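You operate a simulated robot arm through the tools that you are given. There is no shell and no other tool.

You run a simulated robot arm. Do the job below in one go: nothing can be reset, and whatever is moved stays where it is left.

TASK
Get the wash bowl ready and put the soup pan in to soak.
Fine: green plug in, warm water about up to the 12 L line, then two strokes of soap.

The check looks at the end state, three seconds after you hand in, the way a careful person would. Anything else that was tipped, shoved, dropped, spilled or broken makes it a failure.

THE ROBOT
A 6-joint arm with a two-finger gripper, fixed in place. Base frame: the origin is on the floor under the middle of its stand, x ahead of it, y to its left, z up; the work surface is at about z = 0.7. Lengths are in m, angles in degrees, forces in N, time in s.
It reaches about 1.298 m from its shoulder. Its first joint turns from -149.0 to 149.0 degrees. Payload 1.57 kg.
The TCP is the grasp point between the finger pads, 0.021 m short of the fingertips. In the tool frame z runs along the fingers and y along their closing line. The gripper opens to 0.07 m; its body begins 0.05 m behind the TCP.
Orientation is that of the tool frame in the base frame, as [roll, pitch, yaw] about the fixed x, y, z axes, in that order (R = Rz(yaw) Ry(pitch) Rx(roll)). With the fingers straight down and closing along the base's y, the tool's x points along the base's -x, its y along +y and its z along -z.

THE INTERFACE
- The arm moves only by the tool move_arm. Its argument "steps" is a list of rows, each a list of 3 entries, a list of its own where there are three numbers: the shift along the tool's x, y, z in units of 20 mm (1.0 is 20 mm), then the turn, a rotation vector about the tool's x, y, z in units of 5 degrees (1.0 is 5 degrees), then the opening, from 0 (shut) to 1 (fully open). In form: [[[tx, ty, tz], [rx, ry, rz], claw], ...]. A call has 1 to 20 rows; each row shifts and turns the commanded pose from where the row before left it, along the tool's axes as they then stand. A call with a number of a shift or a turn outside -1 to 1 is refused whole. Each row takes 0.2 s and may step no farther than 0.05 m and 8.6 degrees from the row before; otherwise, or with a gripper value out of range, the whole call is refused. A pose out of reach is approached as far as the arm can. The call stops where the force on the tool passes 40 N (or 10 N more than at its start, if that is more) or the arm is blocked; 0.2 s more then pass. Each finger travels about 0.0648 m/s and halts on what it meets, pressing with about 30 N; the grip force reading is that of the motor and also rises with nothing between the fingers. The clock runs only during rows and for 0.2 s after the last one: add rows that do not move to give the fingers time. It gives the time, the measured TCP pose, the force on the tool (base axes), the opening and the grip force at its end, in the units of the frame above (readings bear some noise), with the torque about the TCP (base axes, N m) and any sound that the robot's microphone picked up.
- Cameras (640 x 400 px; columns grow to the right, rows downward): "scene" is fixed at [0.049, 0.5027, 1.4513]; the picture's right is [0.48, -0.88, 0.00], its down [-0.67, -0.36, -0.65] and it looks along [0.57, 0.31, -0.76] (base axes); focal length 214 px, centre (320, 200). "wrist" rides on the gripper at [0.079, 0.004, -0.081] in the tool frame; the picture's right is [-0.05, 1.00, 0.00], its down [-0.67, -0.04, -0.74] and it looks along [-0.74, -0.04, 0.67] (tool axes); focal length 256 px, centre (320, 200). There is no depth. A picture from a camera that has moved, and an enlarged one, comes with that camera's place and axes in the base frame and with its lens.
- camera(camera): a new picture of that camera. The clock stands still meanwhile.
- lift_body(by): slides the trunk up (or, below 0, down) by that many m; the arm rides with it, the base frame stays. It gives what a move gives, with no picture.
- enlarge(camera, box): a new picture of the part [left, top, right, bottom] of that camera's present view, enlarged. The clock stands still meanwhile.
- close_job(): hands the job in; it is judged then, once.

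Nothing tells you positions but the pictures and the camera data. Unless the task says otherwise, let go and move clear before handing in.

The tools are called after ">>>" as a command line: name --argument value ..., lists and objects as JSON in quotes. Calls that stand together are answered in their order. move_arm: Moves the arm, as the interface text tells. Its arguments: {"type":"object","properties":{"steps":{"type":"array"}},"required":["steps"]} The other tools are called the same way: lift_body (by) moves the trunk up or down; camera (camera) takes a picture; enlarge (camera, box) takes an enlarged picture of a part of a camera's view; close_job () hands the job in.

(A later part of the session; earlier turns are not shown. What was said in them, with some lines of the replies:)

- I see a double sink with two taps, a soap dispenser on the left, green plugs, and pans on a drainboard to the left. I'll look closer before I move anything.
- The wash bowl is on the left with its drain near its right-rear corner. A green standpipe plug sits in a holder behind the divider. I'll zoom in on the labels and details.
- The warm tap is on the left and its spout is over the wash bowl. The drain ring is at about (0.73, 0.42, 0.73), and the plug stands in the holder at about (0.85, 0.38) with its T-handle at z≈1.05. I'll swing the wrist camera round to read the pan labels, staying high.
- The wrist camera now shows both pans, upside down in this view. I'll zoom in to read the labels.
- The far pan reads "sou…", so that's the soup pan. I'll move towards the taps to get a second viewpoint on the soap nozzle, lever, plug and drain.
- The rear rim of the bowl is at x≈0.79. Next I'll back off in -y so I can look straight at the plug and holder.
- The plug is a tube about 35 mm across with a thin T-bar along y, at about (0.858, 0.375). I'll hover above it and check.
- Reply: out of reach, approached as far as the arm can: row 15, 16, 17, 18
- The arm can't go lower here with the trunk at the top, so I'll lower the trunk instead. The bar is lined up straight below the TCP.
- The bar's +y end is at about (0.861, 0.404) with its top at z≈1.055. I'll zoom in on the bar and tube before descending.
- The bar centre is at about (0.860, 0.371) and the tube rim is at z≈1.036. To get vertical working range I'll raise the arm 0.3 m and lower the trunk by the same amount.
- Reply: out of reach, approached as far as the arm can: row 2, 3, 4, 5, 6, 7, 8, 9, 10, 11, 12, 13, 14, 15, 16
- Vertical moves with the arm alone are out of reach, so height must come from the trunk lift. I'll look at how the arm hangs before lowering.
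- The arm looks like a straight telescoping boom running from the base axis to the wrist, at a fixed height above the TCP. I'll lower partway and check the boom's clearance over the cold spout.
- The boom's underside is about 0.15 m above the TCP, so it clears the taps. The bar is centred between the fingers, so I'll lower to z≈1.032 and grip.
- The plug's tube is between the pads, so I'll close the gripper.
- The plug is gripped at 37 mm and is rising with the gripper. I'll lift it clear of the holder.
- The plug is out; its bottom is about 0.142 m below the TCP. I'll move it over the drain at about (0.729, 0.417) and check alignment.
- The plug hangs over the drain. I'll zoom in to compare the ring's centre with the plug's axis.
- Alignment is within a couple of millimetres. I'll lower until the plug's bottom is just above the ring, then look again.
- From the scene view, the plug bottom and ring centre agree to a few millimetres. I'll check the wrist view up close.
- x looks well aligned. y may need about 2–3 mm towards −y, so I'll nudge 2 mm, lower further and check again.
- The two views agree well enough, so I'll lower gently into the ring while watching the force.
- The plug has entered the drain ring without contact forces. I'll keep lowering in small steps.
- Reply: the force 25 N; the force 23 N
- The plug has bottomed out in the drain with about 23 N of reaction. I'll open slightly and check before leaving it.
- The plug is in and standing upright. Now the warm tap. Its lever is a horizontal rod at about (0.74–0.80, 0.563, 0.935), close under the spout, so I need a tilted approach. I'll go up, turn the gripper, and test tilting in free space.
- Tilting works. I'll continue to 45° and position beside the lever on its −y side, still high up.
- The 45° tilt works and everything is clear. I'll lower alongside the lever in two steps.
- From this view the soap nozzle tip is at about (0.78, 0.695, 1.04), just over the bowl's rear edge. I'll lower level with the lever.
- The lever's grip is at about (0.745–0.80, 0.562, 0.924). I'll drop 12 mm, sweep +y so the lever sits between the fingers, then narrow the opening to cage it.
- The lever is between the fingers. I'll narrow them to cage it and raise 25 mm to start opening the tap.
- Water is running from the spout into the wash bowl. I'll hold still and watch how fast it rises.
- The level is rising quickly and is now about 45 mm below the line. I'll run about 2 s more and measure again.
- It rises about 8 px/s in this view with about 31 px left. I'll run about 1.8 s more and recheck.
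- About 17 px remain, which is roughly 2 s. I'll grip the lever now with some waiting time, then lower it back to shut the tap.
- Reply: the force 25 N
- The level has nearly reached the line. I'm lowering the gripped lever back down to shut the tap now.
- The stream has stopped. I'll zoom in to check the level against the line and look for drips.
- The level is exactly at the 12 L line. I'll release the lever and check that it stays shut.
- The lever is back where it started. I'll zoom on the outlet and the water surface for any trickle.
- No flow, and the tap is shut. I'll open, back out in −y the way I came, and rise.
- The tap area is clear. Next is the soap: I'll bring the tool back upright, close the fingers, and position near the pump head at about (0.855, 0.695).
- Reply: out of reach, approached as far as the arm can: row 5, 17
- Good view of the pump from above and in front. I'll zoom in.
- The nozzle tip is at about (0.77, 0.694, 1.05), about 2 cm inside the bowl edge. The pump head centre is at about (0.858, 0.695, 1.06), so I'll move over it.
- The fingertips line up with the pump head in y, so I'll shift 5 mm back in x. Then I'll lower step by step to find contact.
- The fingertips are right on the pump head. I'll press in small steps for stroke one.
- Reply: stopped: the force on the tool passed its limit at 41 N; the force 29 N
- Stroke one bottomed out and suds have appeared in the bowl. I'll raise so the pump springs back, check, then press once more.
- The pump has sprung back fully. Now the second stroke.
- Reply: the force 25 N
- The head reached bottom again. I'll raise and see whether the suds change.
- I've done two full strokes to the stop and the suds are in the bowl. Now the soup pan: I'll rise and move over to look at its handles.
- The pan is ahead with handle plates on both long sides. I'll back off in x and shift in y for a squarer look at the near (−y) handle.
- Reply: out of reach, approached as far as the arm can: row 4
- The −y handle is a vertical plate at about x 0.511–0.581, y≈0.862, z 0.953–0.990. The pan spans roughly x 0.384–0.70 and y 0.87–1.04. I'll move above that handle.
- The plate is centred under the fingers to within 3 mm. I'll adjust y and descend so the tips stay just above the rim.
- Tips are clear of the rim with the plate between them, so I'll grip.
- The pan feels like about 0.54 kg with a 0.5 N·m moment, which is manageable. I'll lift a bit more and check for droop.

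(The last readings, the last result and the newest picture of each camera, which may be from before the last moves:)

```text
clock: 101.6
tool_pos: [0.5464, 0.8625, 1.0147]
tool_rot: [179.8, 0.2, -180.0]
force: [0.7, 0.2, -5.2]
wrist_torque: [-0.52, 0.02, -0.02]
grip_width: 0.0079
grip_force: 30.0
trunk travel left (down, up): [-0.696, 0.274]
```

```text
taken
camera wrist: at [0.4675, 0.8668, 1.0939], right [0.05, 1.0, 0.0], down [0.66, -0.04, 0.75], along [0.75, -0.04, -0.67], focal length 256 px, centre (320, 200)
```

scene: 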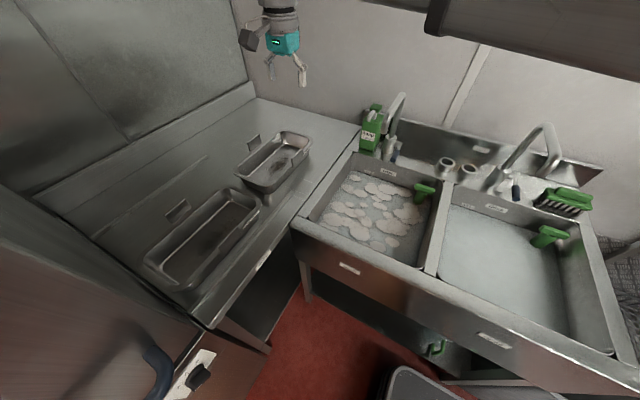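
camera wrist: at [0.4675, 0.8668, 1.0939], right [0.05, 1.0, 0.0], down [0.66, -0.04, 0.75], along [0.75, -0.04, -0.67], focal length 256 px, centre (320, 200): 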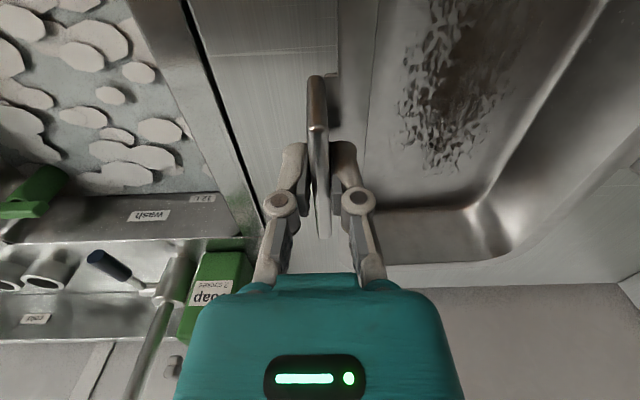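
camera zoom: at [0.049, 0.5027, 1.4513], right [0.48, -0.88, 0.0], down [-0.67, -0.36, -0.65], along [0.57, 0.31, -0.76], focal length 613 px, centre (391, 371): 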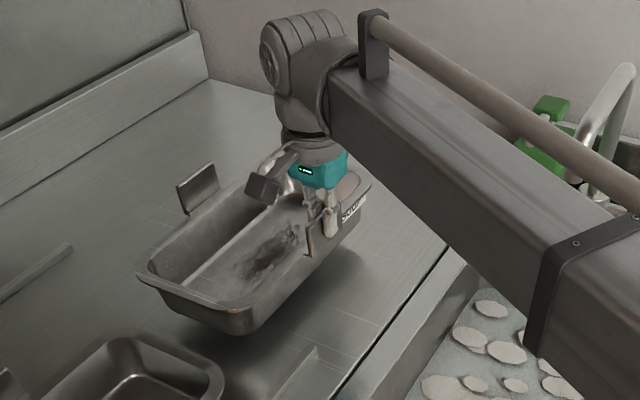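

The pan lifts level and firmly. I'll raise it 2 cm more, then carry it in −y at a reduced x so the wrist stays clear of the spout tip.

>>> lift_body --by 0.022

>>> move_arm --steps '[[[0.04, -0.65, 0], [0, 0, 0], 0], [[0.04, -0.65, 0], [0, 0, 0], 0], [[0.04, -0.65, 0], [0, 0, 0], 0], [[0.04, -0.65, 0], [0, 0, 0], 0], [[0.04, -0.65, 0], [0, 0, 0], 0], [[0.04, -0.65, 0], [0, 0, 0], 0], [[0.04, -0.65, 0], [0, 0, 0], 0], [[0.04, -0.65, 0], [0, 0, 0], 0], [[0.04, -0.65, 0], [0, 0, 0], 0], [[0.04, -0.65, 0], [0, 0, 0], 0], [[0.04, -0.65, 0], [0, 0, 0], 0], [[0.04, -0.65, 0], [0, 0, 0], 0], [[0.04, -0.65, 0], [0, 0, 0], 0], [[0.04, -0.65, 0], [0, 0, 0], 0]]'

>>> camera --camera "scene"

>>> camera --camera "wrist"

```text
clock: 102.3
tool_pos: [0.5472, 0.8617, 1.0363]
tool_rot: [179.8, 0.2, 180.0]
force: [0.4, -0.1, -5.9]
wrist_torque: [-0.52, 0.01, -0.02]
grip_width: 0.008
grip_force: 30.4
trunk travel left (down, up): [-0.718, 0.252]
```

```text
clock: 105.3
tool_pos: [0.5359, 0.6806, 1.0368]
tool_rot: [179.7, 0.2, -180.0]
force: [0.3, 0.4, -5.1]
wrist_torque: [-0.49, 0.05, 0.0]
grip_width: 0.0079
grip_force: 29.9
trunk travel left (down, up): [-0.718, 0.252]
```

```text
taken
```

scene: 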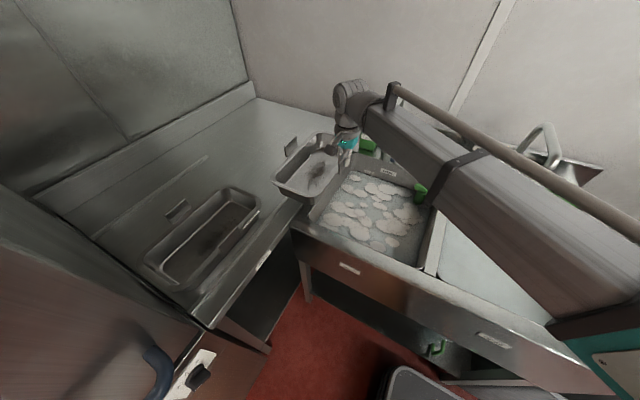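

```text
taken
camera wrist: at [0.456, 0.6849, 1.1163], right [0.05, 1.0, 0.0], down [0.66, -0.04, 0.75], along [0.75, -0.04, -0.67], focal length 256 px, centre (320, 200)
```

wrist: 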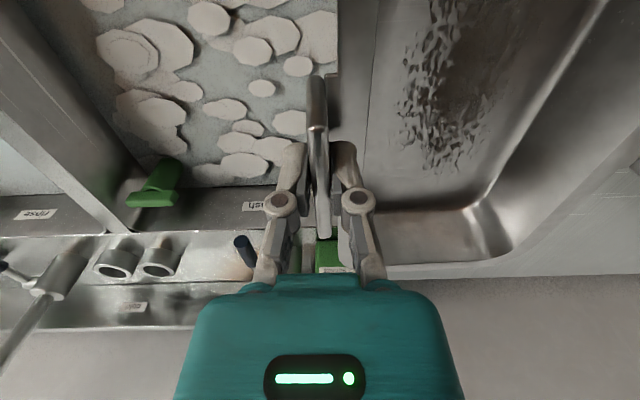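

The pan is steady. I'll continue to y≈0.485, then shift x forward so the pan is centred in the bowl and clear of the plug.

>>> move_arm --steps '[[[0, -0.65, 0], [0, 0, 0], 0], [[0, -0.65, 0], [0, 0, 0], 0], [[0, -0.65, 0], [0, 0, 0], 0], [[0, -0.65, 0], [0, 0, 0], 0], [[0, -0.65, 0], [0, 0, 0], 0], [[0, -0.65, 0], [0, 0, 0], 0], [[0, -0.65, 0], [0, 0, 0], 0], [[0, -0.65, 0], [0, 0, 0], 0], [[0, -0.65, 0], [0, 0, 0], 0], [[0, -0.65, 0], [0, 0, 0], 0], [[0, -0.65, 0], [0, 0, 0], 0], [[0, -0.65, 0], [0, 0, 0], 0], [[0, -0.65, 0], [0, 0, 0], 0], [[0, -0.65, 0], [0, 0, 0], 0], [[0, -0.65, 0], [0, 0, 0], 0], [[-0.55, 0, 0], [0, 0, 0], 0], [[-0.55, 0, 0], [0, 0, 0], 0], [[-0.55, 0, 0], [0, 0, 0], 0], [[-0.55, 0, 0], [0, 0, 0], 0]]'

>>> camera --camera "scene"

>>> camera --camera "wrist"

>>> enlarge --camera "scene" --box '[280, 80, 480, 280]'

```text
clock: 109.3
tool_pos: [0.5809, 0.4856, 1.037]
tool_rot: [179.7, 0.2, 180.0]
force: [0.4, 0.8, -5.7]
wrist_torque: [-0.48, 0.02, -0.01]
grip_width: 0.0082
grip_force: 30.2
trunk travel left (down, up): [-0.718, 0.252]
```

```text
taken
```

scene: 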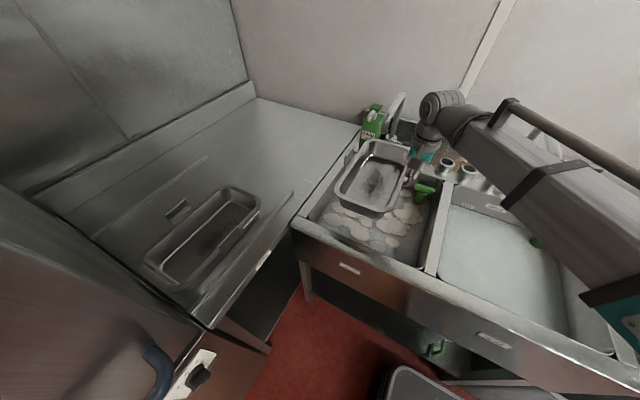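

```text
taken
camera wrist: at [0.5004, 0.4902, 1.1162], right [0.05, 1.0, 0.0], down [0.66, -0.04, 0.75], along [0.75, -0.04, -0.67], focal length 256 px, centre (320, 200)
```

wrist: 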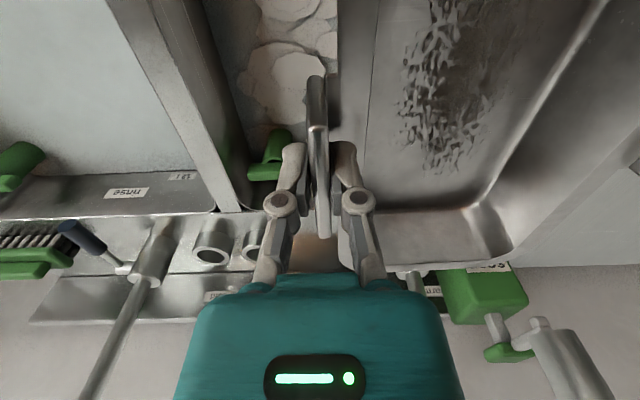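

```text
2.00 times, centred on (380, 180) of scene
camera zoom: at [0.049, 0.5027, 1.4513], right [0.48, -0.88, 0.0], down [-0.67, -0.36, -0.65], along [0.57, 0.31, -0.76], focal length 429 px, centre (200, 240)
```

zoom: 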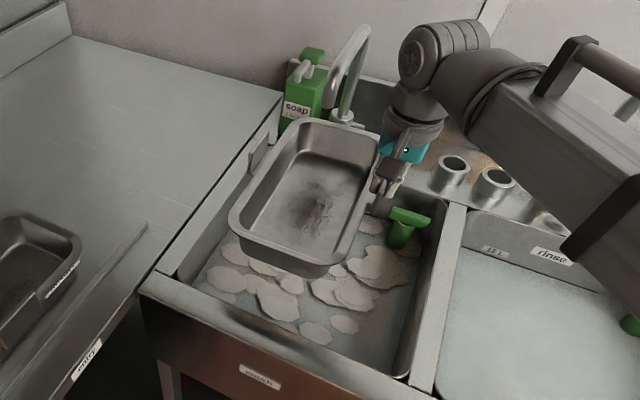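

The pan is over the bowl, parallel to it and clear of the plug. I'll lower to just above the water first.

>>> lift_body --by -0.1

>>> enlarge --camera "scene" --box '[280, 100, 480, 290]'

>>> camera --camera "wrist"

```text
clock: 110.6
tool_pos: [0.5805, 0.4859, 0.9365]
tool_rot: [179.7, 0.3, 180.0]
force: [-0.8, -0.3, -2.1]
wrist_torque: [-0.33, -0.35, 0.0]
grip_width: 0.0076
grip_force: 29.9
trunk travel left (down, up): [-0.618, 0.352]
```

```text
2.11 times, centred on (380, 195) of scene
camera zoom: at [0.049, 0.5027, 1.4513], right [0.48, -0.88, 0.0], down [-0.67, -0.36, -0.65], along [0.57, 0.31, -0.76], focal length 452 px, centre (194, 210)
```

zoom: 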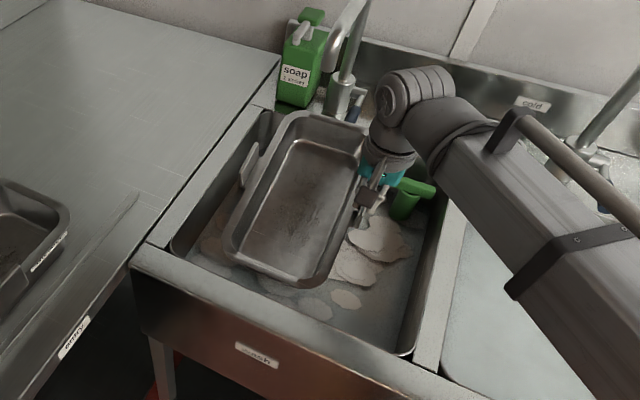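

```text
taken
camera wrist: at [0.5, 0.4899, 1.0164], right [0.05, 1.0, 0.0], down [0.66, -0.04, 0.75], along [0.75, -0.04, -0.67], focal length 256 px, centre (320, 200)
```

wrist: 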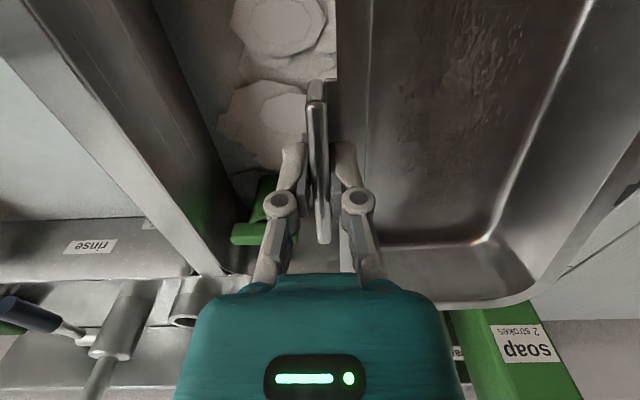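

The force and torque show that the pan's far rim is resting on the warm tap's lever tip at about (0.74, 0.56). I'll back up straight away and check that the tap is still shut.

>>> lift_body --by 0.035

>>> enlarge --camera "scene" --box '[320, 90, 440, 190]'

>>> enlarge --camera "scene" --box '[280, 100, 480, 290]'

>>> camera --camera "wrist"

```text
clock: 111.4
tool_pos: [0.5799, 0.486, 0.9706]
tool_rot: [179.8, 0.2, 180.0]
force: [-2.1, 0.7, -8.6]
wrist_torque: [-0.84, 0.1, 0.12]
grip_width: 0.0079
grip_force: 30.0
trunk travel left (down, up): [-0.653, 0.317]
```

```text
4.00 times, centred on (380, 140) of scene
camera zoom: at [0.049, 0.5027, 1.4513], right [0.48, -0.88, 0.0], down [-0.67, -0.36, -0.65], along [0.57, 0.31, -0.76], focal length 858 px, centre (80, 440)
```

zoom: 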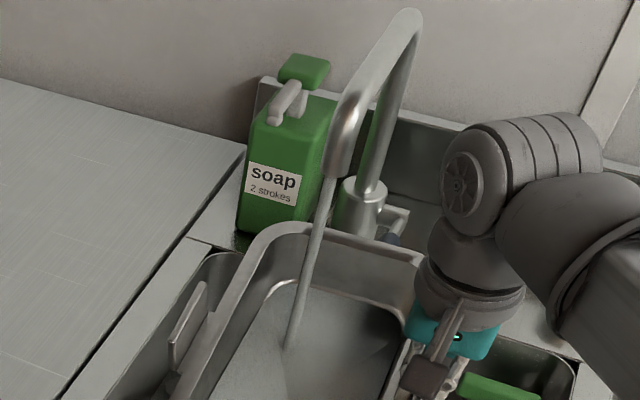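

```text
2.11 times, centred on (380, 195) of scene
camera zoom: at [0.049, 0.5027, 1.4513], right [0.48, -0.88, 0.0], down [-0.67, -0.36, -0.65], along [0.57, 0.31, -0.76], focal length 452 px, centre (194, 210)
```

zoom: 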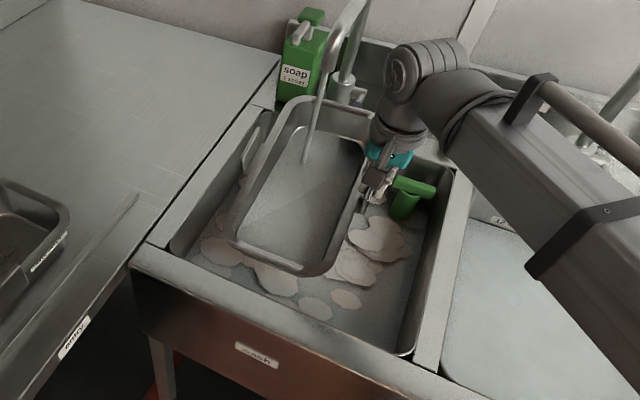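

```text
taken
camera wrist: at [0.5003, 0.4902, 1.0511], right [0.05, 1.0, 0.0], down [0.66, -0.04, 0.75], along [0.75, -0.04, -0.67], focal length 256 px, centre (320, 200)
```

wrist: 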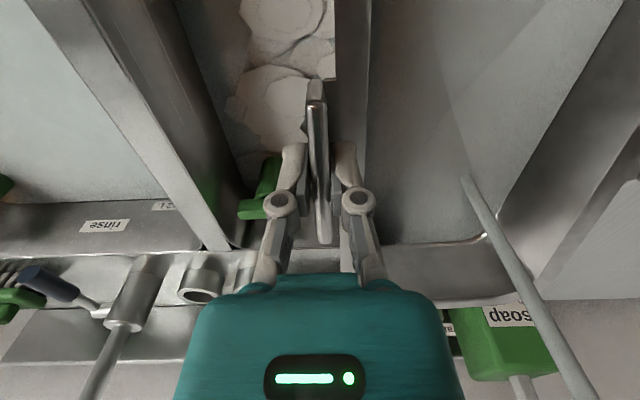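

Lifting the pan hooked the lever and opened the tap, so water is running into the pan. The safest fast recovery is to set the pan down in the bowl now, let go, then shut the lever from above. I can drain any excess afterwards.

>>> lift_body --by -0.165

>>> enlarge --camera "scene" --box '[280, 80, 480, 280]'

>>> camera --camera "wrist"

```text
clock: 113.3
tool_pos: [0.5795, 0.4856, 0.809]
tool_rot: [179.6, 0.4, -180.0]
force: [6.9, 1.0, 21.2]
wrist_torque: [0.02, -0.67, -0.21]
grip_width: 0.0078
grip_force: 30.2
trunk travel left (down, up): [-0.488, 0.482]
```

```text
2.00 times, centred on (380, 180) of scene
camera zoom: at [0.049, 0.5027, 1.4513], right [0.48, -0.88, 0.0], down [-0.67, -0.36, -0.65], along [0.57, 0.31, -0.76], focal length 429 px, centre (200, 240)
```

zoom: 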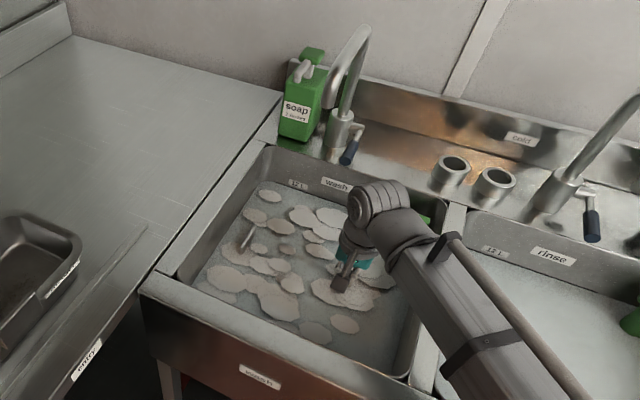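

```text
taken
camera wrist: at [0.4997, 0.4892, 0.8876], right [0.05, 1.0, 0.01], down [0.66, -0.04, 0.75], along [0.75, -0.04, -0.66], focal length 256 px, centre (320, 200)
```

wrist: 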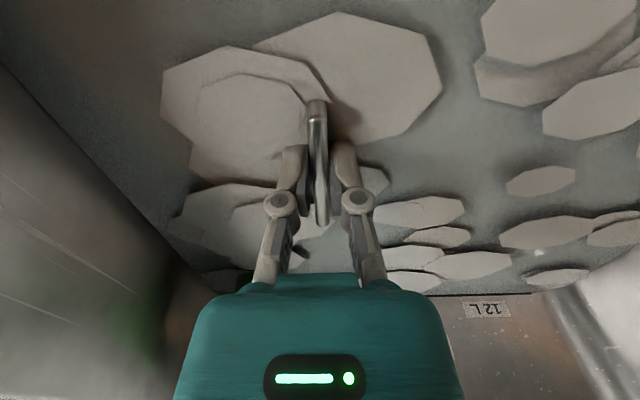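

The stream has stopped, so the lever dropped back when the pan went down. The pan is on the bowl floor under water. I'll check the level, the outlet and the lever closely before letting go.

>>> enlarge --camera "scene" --box '[340, 90, 420, 180]'

>>> enlarge --camera "scene" --box '[340, 150, 440, 215]'

>>> enlarge --camera "wrist" --box '[400, 200, 640, 350]'

>>> enlarge --camera "scene" --box '[300, 150, 460, 280]'

```text
4.44 times, centred on (380, 135) of scene
camera zoom: at [0.049, 0.5027, 1.4513], right [0.48, -0.88, 0.0], down [-0.67, -0.36, -0.65], along [0.57, 0.31, -0.76], focal length 953 px, centre (53, 489)
```

zoom: 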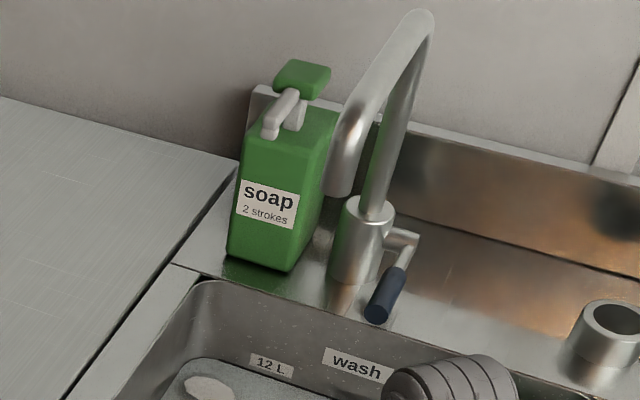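

```text
6.15 times, centred on (390, 182) of scene
camera zoom: at [0.049, 0.5027, 1.4513], right [0.48, -0.88, 0.0], down [-0.67, -0.36, -0.65], along [0.57, 0.31, -0.76], focal length 1320 px, centre (-111, 308)
```

zoom: 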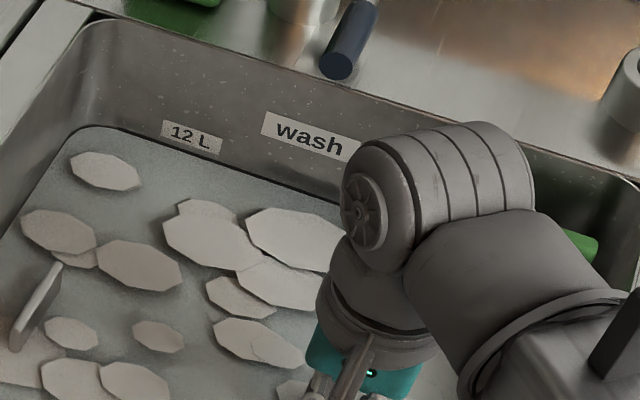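

```text
2.67 times, centred on (520, 275) of wrist
camera zoom: at [0.4997, 0.4892, 0.8876], right [0.05, 1.0, 0.01], down [0.66, -0.04, 0.75], along [0.75, -0.04, -0.66], focal length 683 px, centre (-213, 0)
```

zoom: 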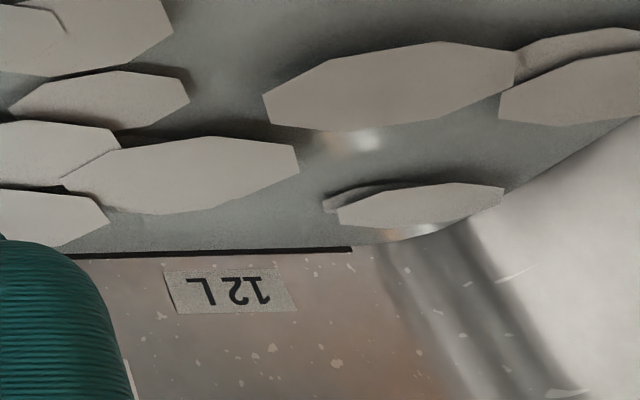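

```text
3.08 times, centred on (380, 215) of scene
camera zoom: at [0.049, 0.5027, 1.4513], right [0.48, -0.88, 0.0], down [-0.67, -0.36, -0.65], along [0.57, 0.31, -0.76], focal length 660 px, centre (135, 154)
```

zoom: 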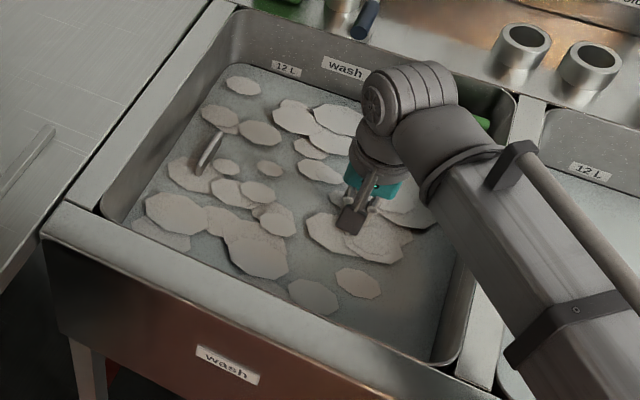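

The tap lever is back in its shut position, there's no flow, and the level is still at the 12 L line. The pan is submerged on the floor of the bowl. I'll release it gently and rise.

>>> move_arm --steps '[[[0, 0, 0], [0, 0, 0], 0.2], [[0, 0, 0], [0, 0, 0], 0.4], [[0, 0, 0], [0, 0, 0], 0.6], [[0, 0, 0], [0, 0, 0], 0.6], [[0, 0, 0], [0, 0, 0], 0.6]]'

>>> camera --camera "wrist"

>>> enlarge --camera "scene" --box '[300, 150, 460, 280]'

```text
clock: 114.5
tool_pos: [0.5804, 0.4851, 0.8068]
tool_rot: [179.7, 0.2, 179.9]
force: [0.6, 0.5, 0.0]
wrist_torque: [-0.01, 0.01, -0.01]
grip_width: 0.0421
grip_force: 0.1
trunk travel left (down, up): [-0.488, 0.482]
```

```text
taken
camera wrist: at [0.4999, 0.4897, 0.8866], right [0.05, 1.0, 0.01], down [0.66, -0.04, 0.75], along [0.75, -0.04, -0.66], focal length 256 px, centre (320, 200)
```

wrist: 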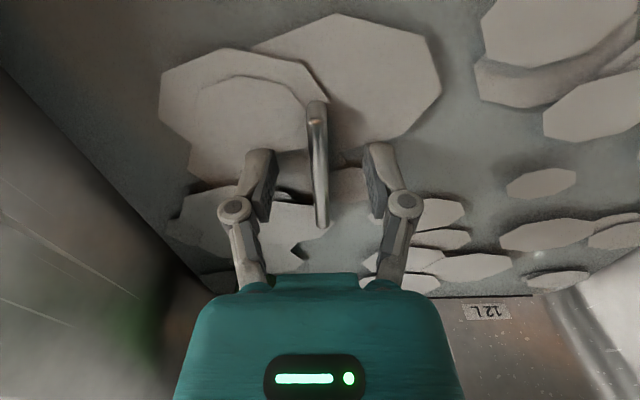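

```text
3.08 times, centred on (380, 215) of scene
camera zoom: at [0.049, 0.5027, 1.4513], right [0.48, -0.88, 0.0], down [-0.67, -0.36, -0.65], along [0.57, 0.31, -0.76], focal length 660 px, centre (135, 154)
```

zoom: 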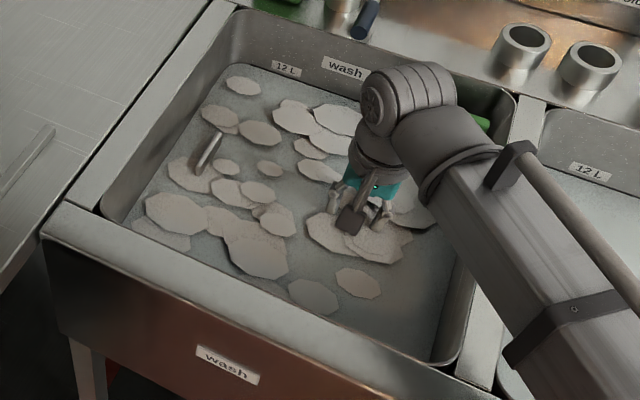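

Released, and the pan stays put. I'll rise clear and inspect.

>>> lift_body --by 0.12

>>> lift_body --by 0.3

>>> move_arm --steps '[[[1, -0.5, 0], [0, 0, 0], 0.6], [[1, -0.5, 0], [0, 0, 0], 0.6], [[1, -0.5, 0], [0, 0, 0], 0.6], [[1, -0.5, 0], [0, 0, 0], 0.6], [[1, -0.5, 0], [0, 0, 0], 0.6]]'

>>> camera --camera "scene"

>>> camera --camera "wrist"

>>> enlarge --camera "scene" --box '[340, 150, 440, 215]'

>>> enlarge --camera "scene" --box '[290, 140, 460, 280]'

```text
clock: 116.0
tool_pos: [0.581, 0.4852, 0.9262]
tool_rot: [179.8, 0.1, -180.0]
force: [-0.3, -0.3, 0.8]
wrist_torque: [0.01, -0.03, -0.03]
grip_width: 0.0421
grip_force: 0.0
trunk travel left (down, up): [-0.608, 0.362]
```

```text
clock: 119.0
tool_pos: [0.5791, 0.486, 1.2268]
tool_rot: [179.6, 0.2, 179.9]
force: [-0.2, -0.1, 0.2]
wrist_torque: [-0.03, 0.05, -0.01]
grip_width: 0.0421
grip_force: 0.1
trunk travel left (down, up): [-0.908, 0.062]
```

```text
clock: 120.2
tool_pos: [0.4782, 0.4352, 1.2274]
tool_rot: [179.7, 0.1, -179.9]
force: [-0.6, 0.3, -0.9]
wrist_torque: [-0.02, 0.04, 0.0]
grip_width: 0.0421
grip_force: 0.1
trunk travel left (down, up): [-0.908, 0.062]
```

```text
taken
```

scene: 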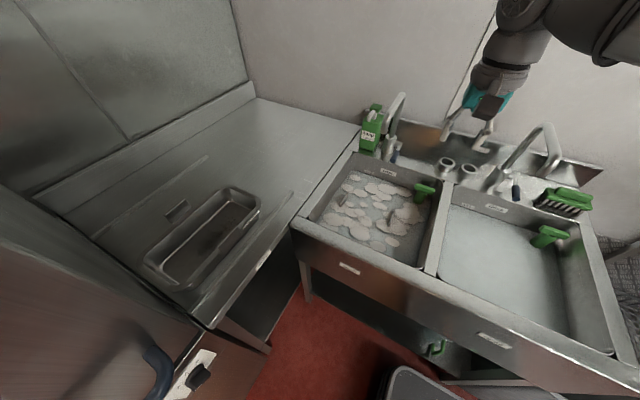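

```text
taken
camera wrist: at [0.3985, 0.4388, 1.3068], right [0.05, 1.0, 0.01], down [0.66, -0.04, 0.75], along [0.75, -0.04, -0.66], focal length 256 px, centre (320, 200)
```

wrist: 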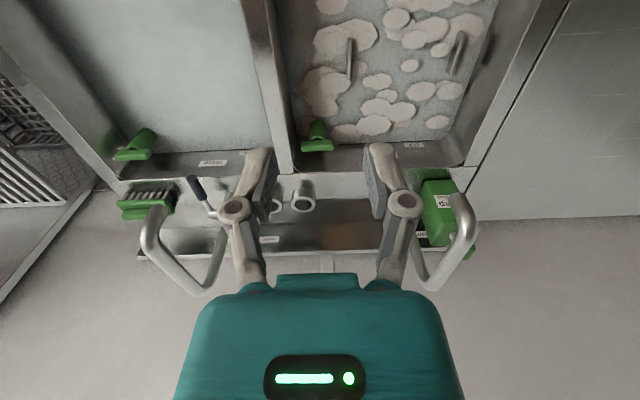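

```text
6.15 times, centred on (390, 182) of scene
camera zoom: at [0.049, 0.5027, 1.4513], right [0.48, -0.88, 0.0], down [-0.67, -0.36, -0.65], along [0.57, 0.31, -0.76], focal length 1320 px, centre (-111, 308)
```

zoom: 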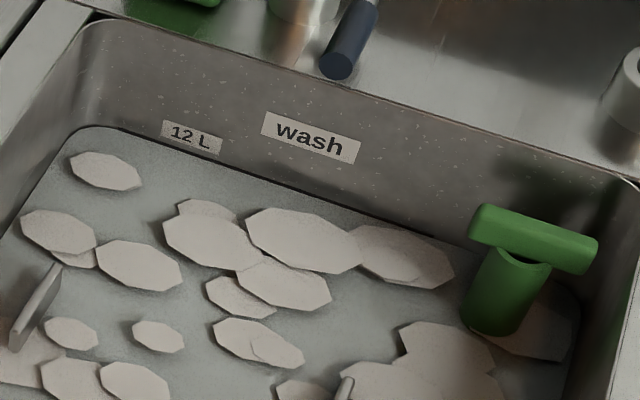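

```text
2.86 times, centred on (375, 210) of scene
camera zoom: at [0.049, 0.5027, 1.4513], right [0.48, -0.88, 0.0], down [-0.67, -0.36, -0.65], along [0.57, 0.31, -0.76], focal length 613 px, centre (163, 171)
```

zoom: 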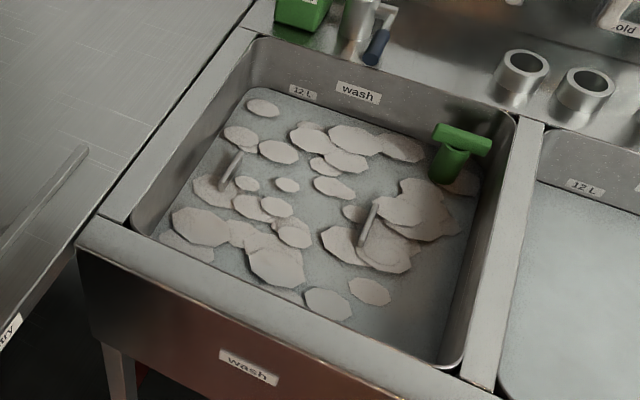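

The pan is soaking on the bottom and everything else is in place. I'll compare the level with the line closely and check the other items.

>>> enlarge --camera "scene" --box '[350, 160, 420, 205]'

>>> enlarge --camera "scene" --box '[350, 90, 430, 170]'

>>> enlarge --camera "scene" --box '[440, 110, 640, 235]'

>>> enlarge --camera "wrist" --box '[280, 0, 520, 160]'

```text
8.89 times, centred on (385, 182) of scene
camera zoom: at [0.049, 0.5027, 1.4513], right [0.48, -0.88, 0.0], down [-0.67, -0.36, -0.65], along [0.57, 0.31, -0.76], focal length 1906 px, centre (-258, 356)
```

zoom: 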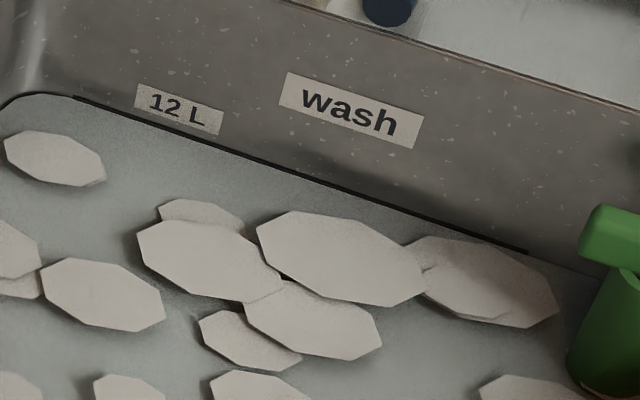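

```text
5.00 times, centred on (390, 130) of scene
camera zoom: at [0.049, 0.5027, 1.4513], right [0.48, -0.88, 0.0], down [-0.67, -0.36, -0.65], along [0.57, 0.31, -0.76], focal length 1072 px, centre (-30, 550)
```

zoom: 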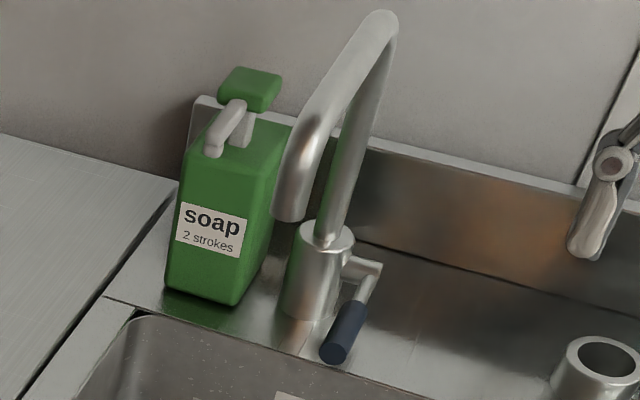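

```text
3.20 times, centred on (540, 172) of scene
camera zoom: at [0.049, 0.5027, 1.4513], right [0.48, -0.88, 0.0], down [-0.67, -0.36, -0.65], along [0.57, 0.31, -0.76], focal length 686 px, centre (-384, 288)
```

zoom: 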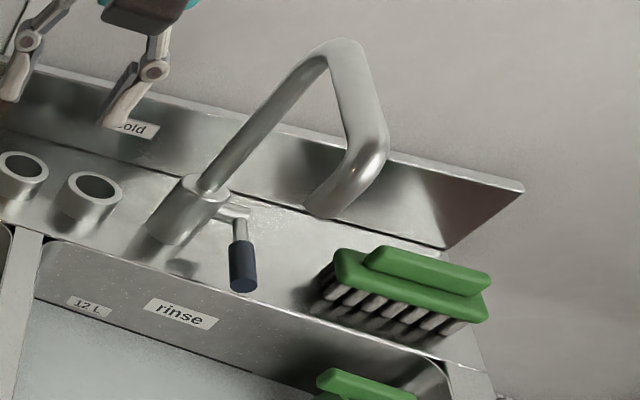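

```text
2.50 times, centred on (400, 80) of wrist
camera zoom: at [0.3985, 0.4388, 1.3068], right [0.05, 1.0, 0.01], down [0.66, -0.04, 0.75], along [0.75, -0.04, -0.66], focal length 640 px, centre (120, 500)
```

zoom: 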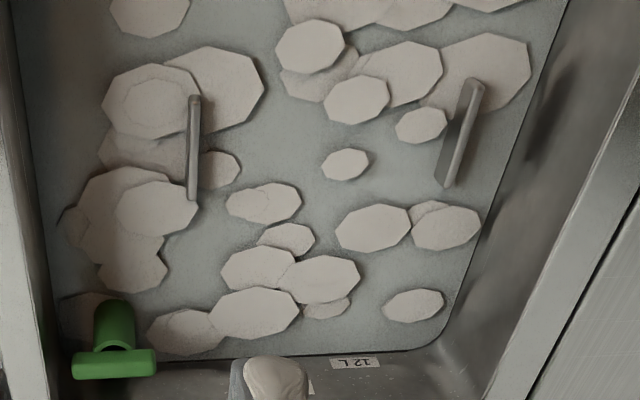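

All checks out:
- The green plug is in the drain.
- The water is at the 12 L line and the warm tap is shut.
- The soap pump got two full strokes.
- The soup pan is submerged, and nothing else has moved.

The arm is clear, so I'm handing in.

>>> close_job

```text
The job is handed in.
```

The wash bowl is ready and the soup pan is soaking in it. I've handed the job in, but I don't have the check's result.

- **Plug:** the green plug is seated in the wash bowl drain. The level held steady for several seconds at the end.
- **Water:** warm water is right at the 12 L line, and the warm tap's lever is back in its shut position with no flow.
- **Soap:** I pressed the pump to its stop twice. Suds appeared after the first press and looked no different after the second, so I counted strokes by the presses rather than the suds.
- **Pan:** the pan labelled "soup" is on the bottom of the bowl, under water, with its handles just showing.

**Tap reopened briefly:** while I was lowering the pan, its rim caught the warm tap's lever. When I lifted the pan back up, the tap opened and ran for a second or two into the pan, which was over the bowl. I lowered the pan, the lever dropped back and the flow stopped. I estimate this added about half a litre. I saw nothing spill outside the bowl.

In the final pictures, the other pan, the brush, the rinse bowl's plug and the soap bottle were where they started.
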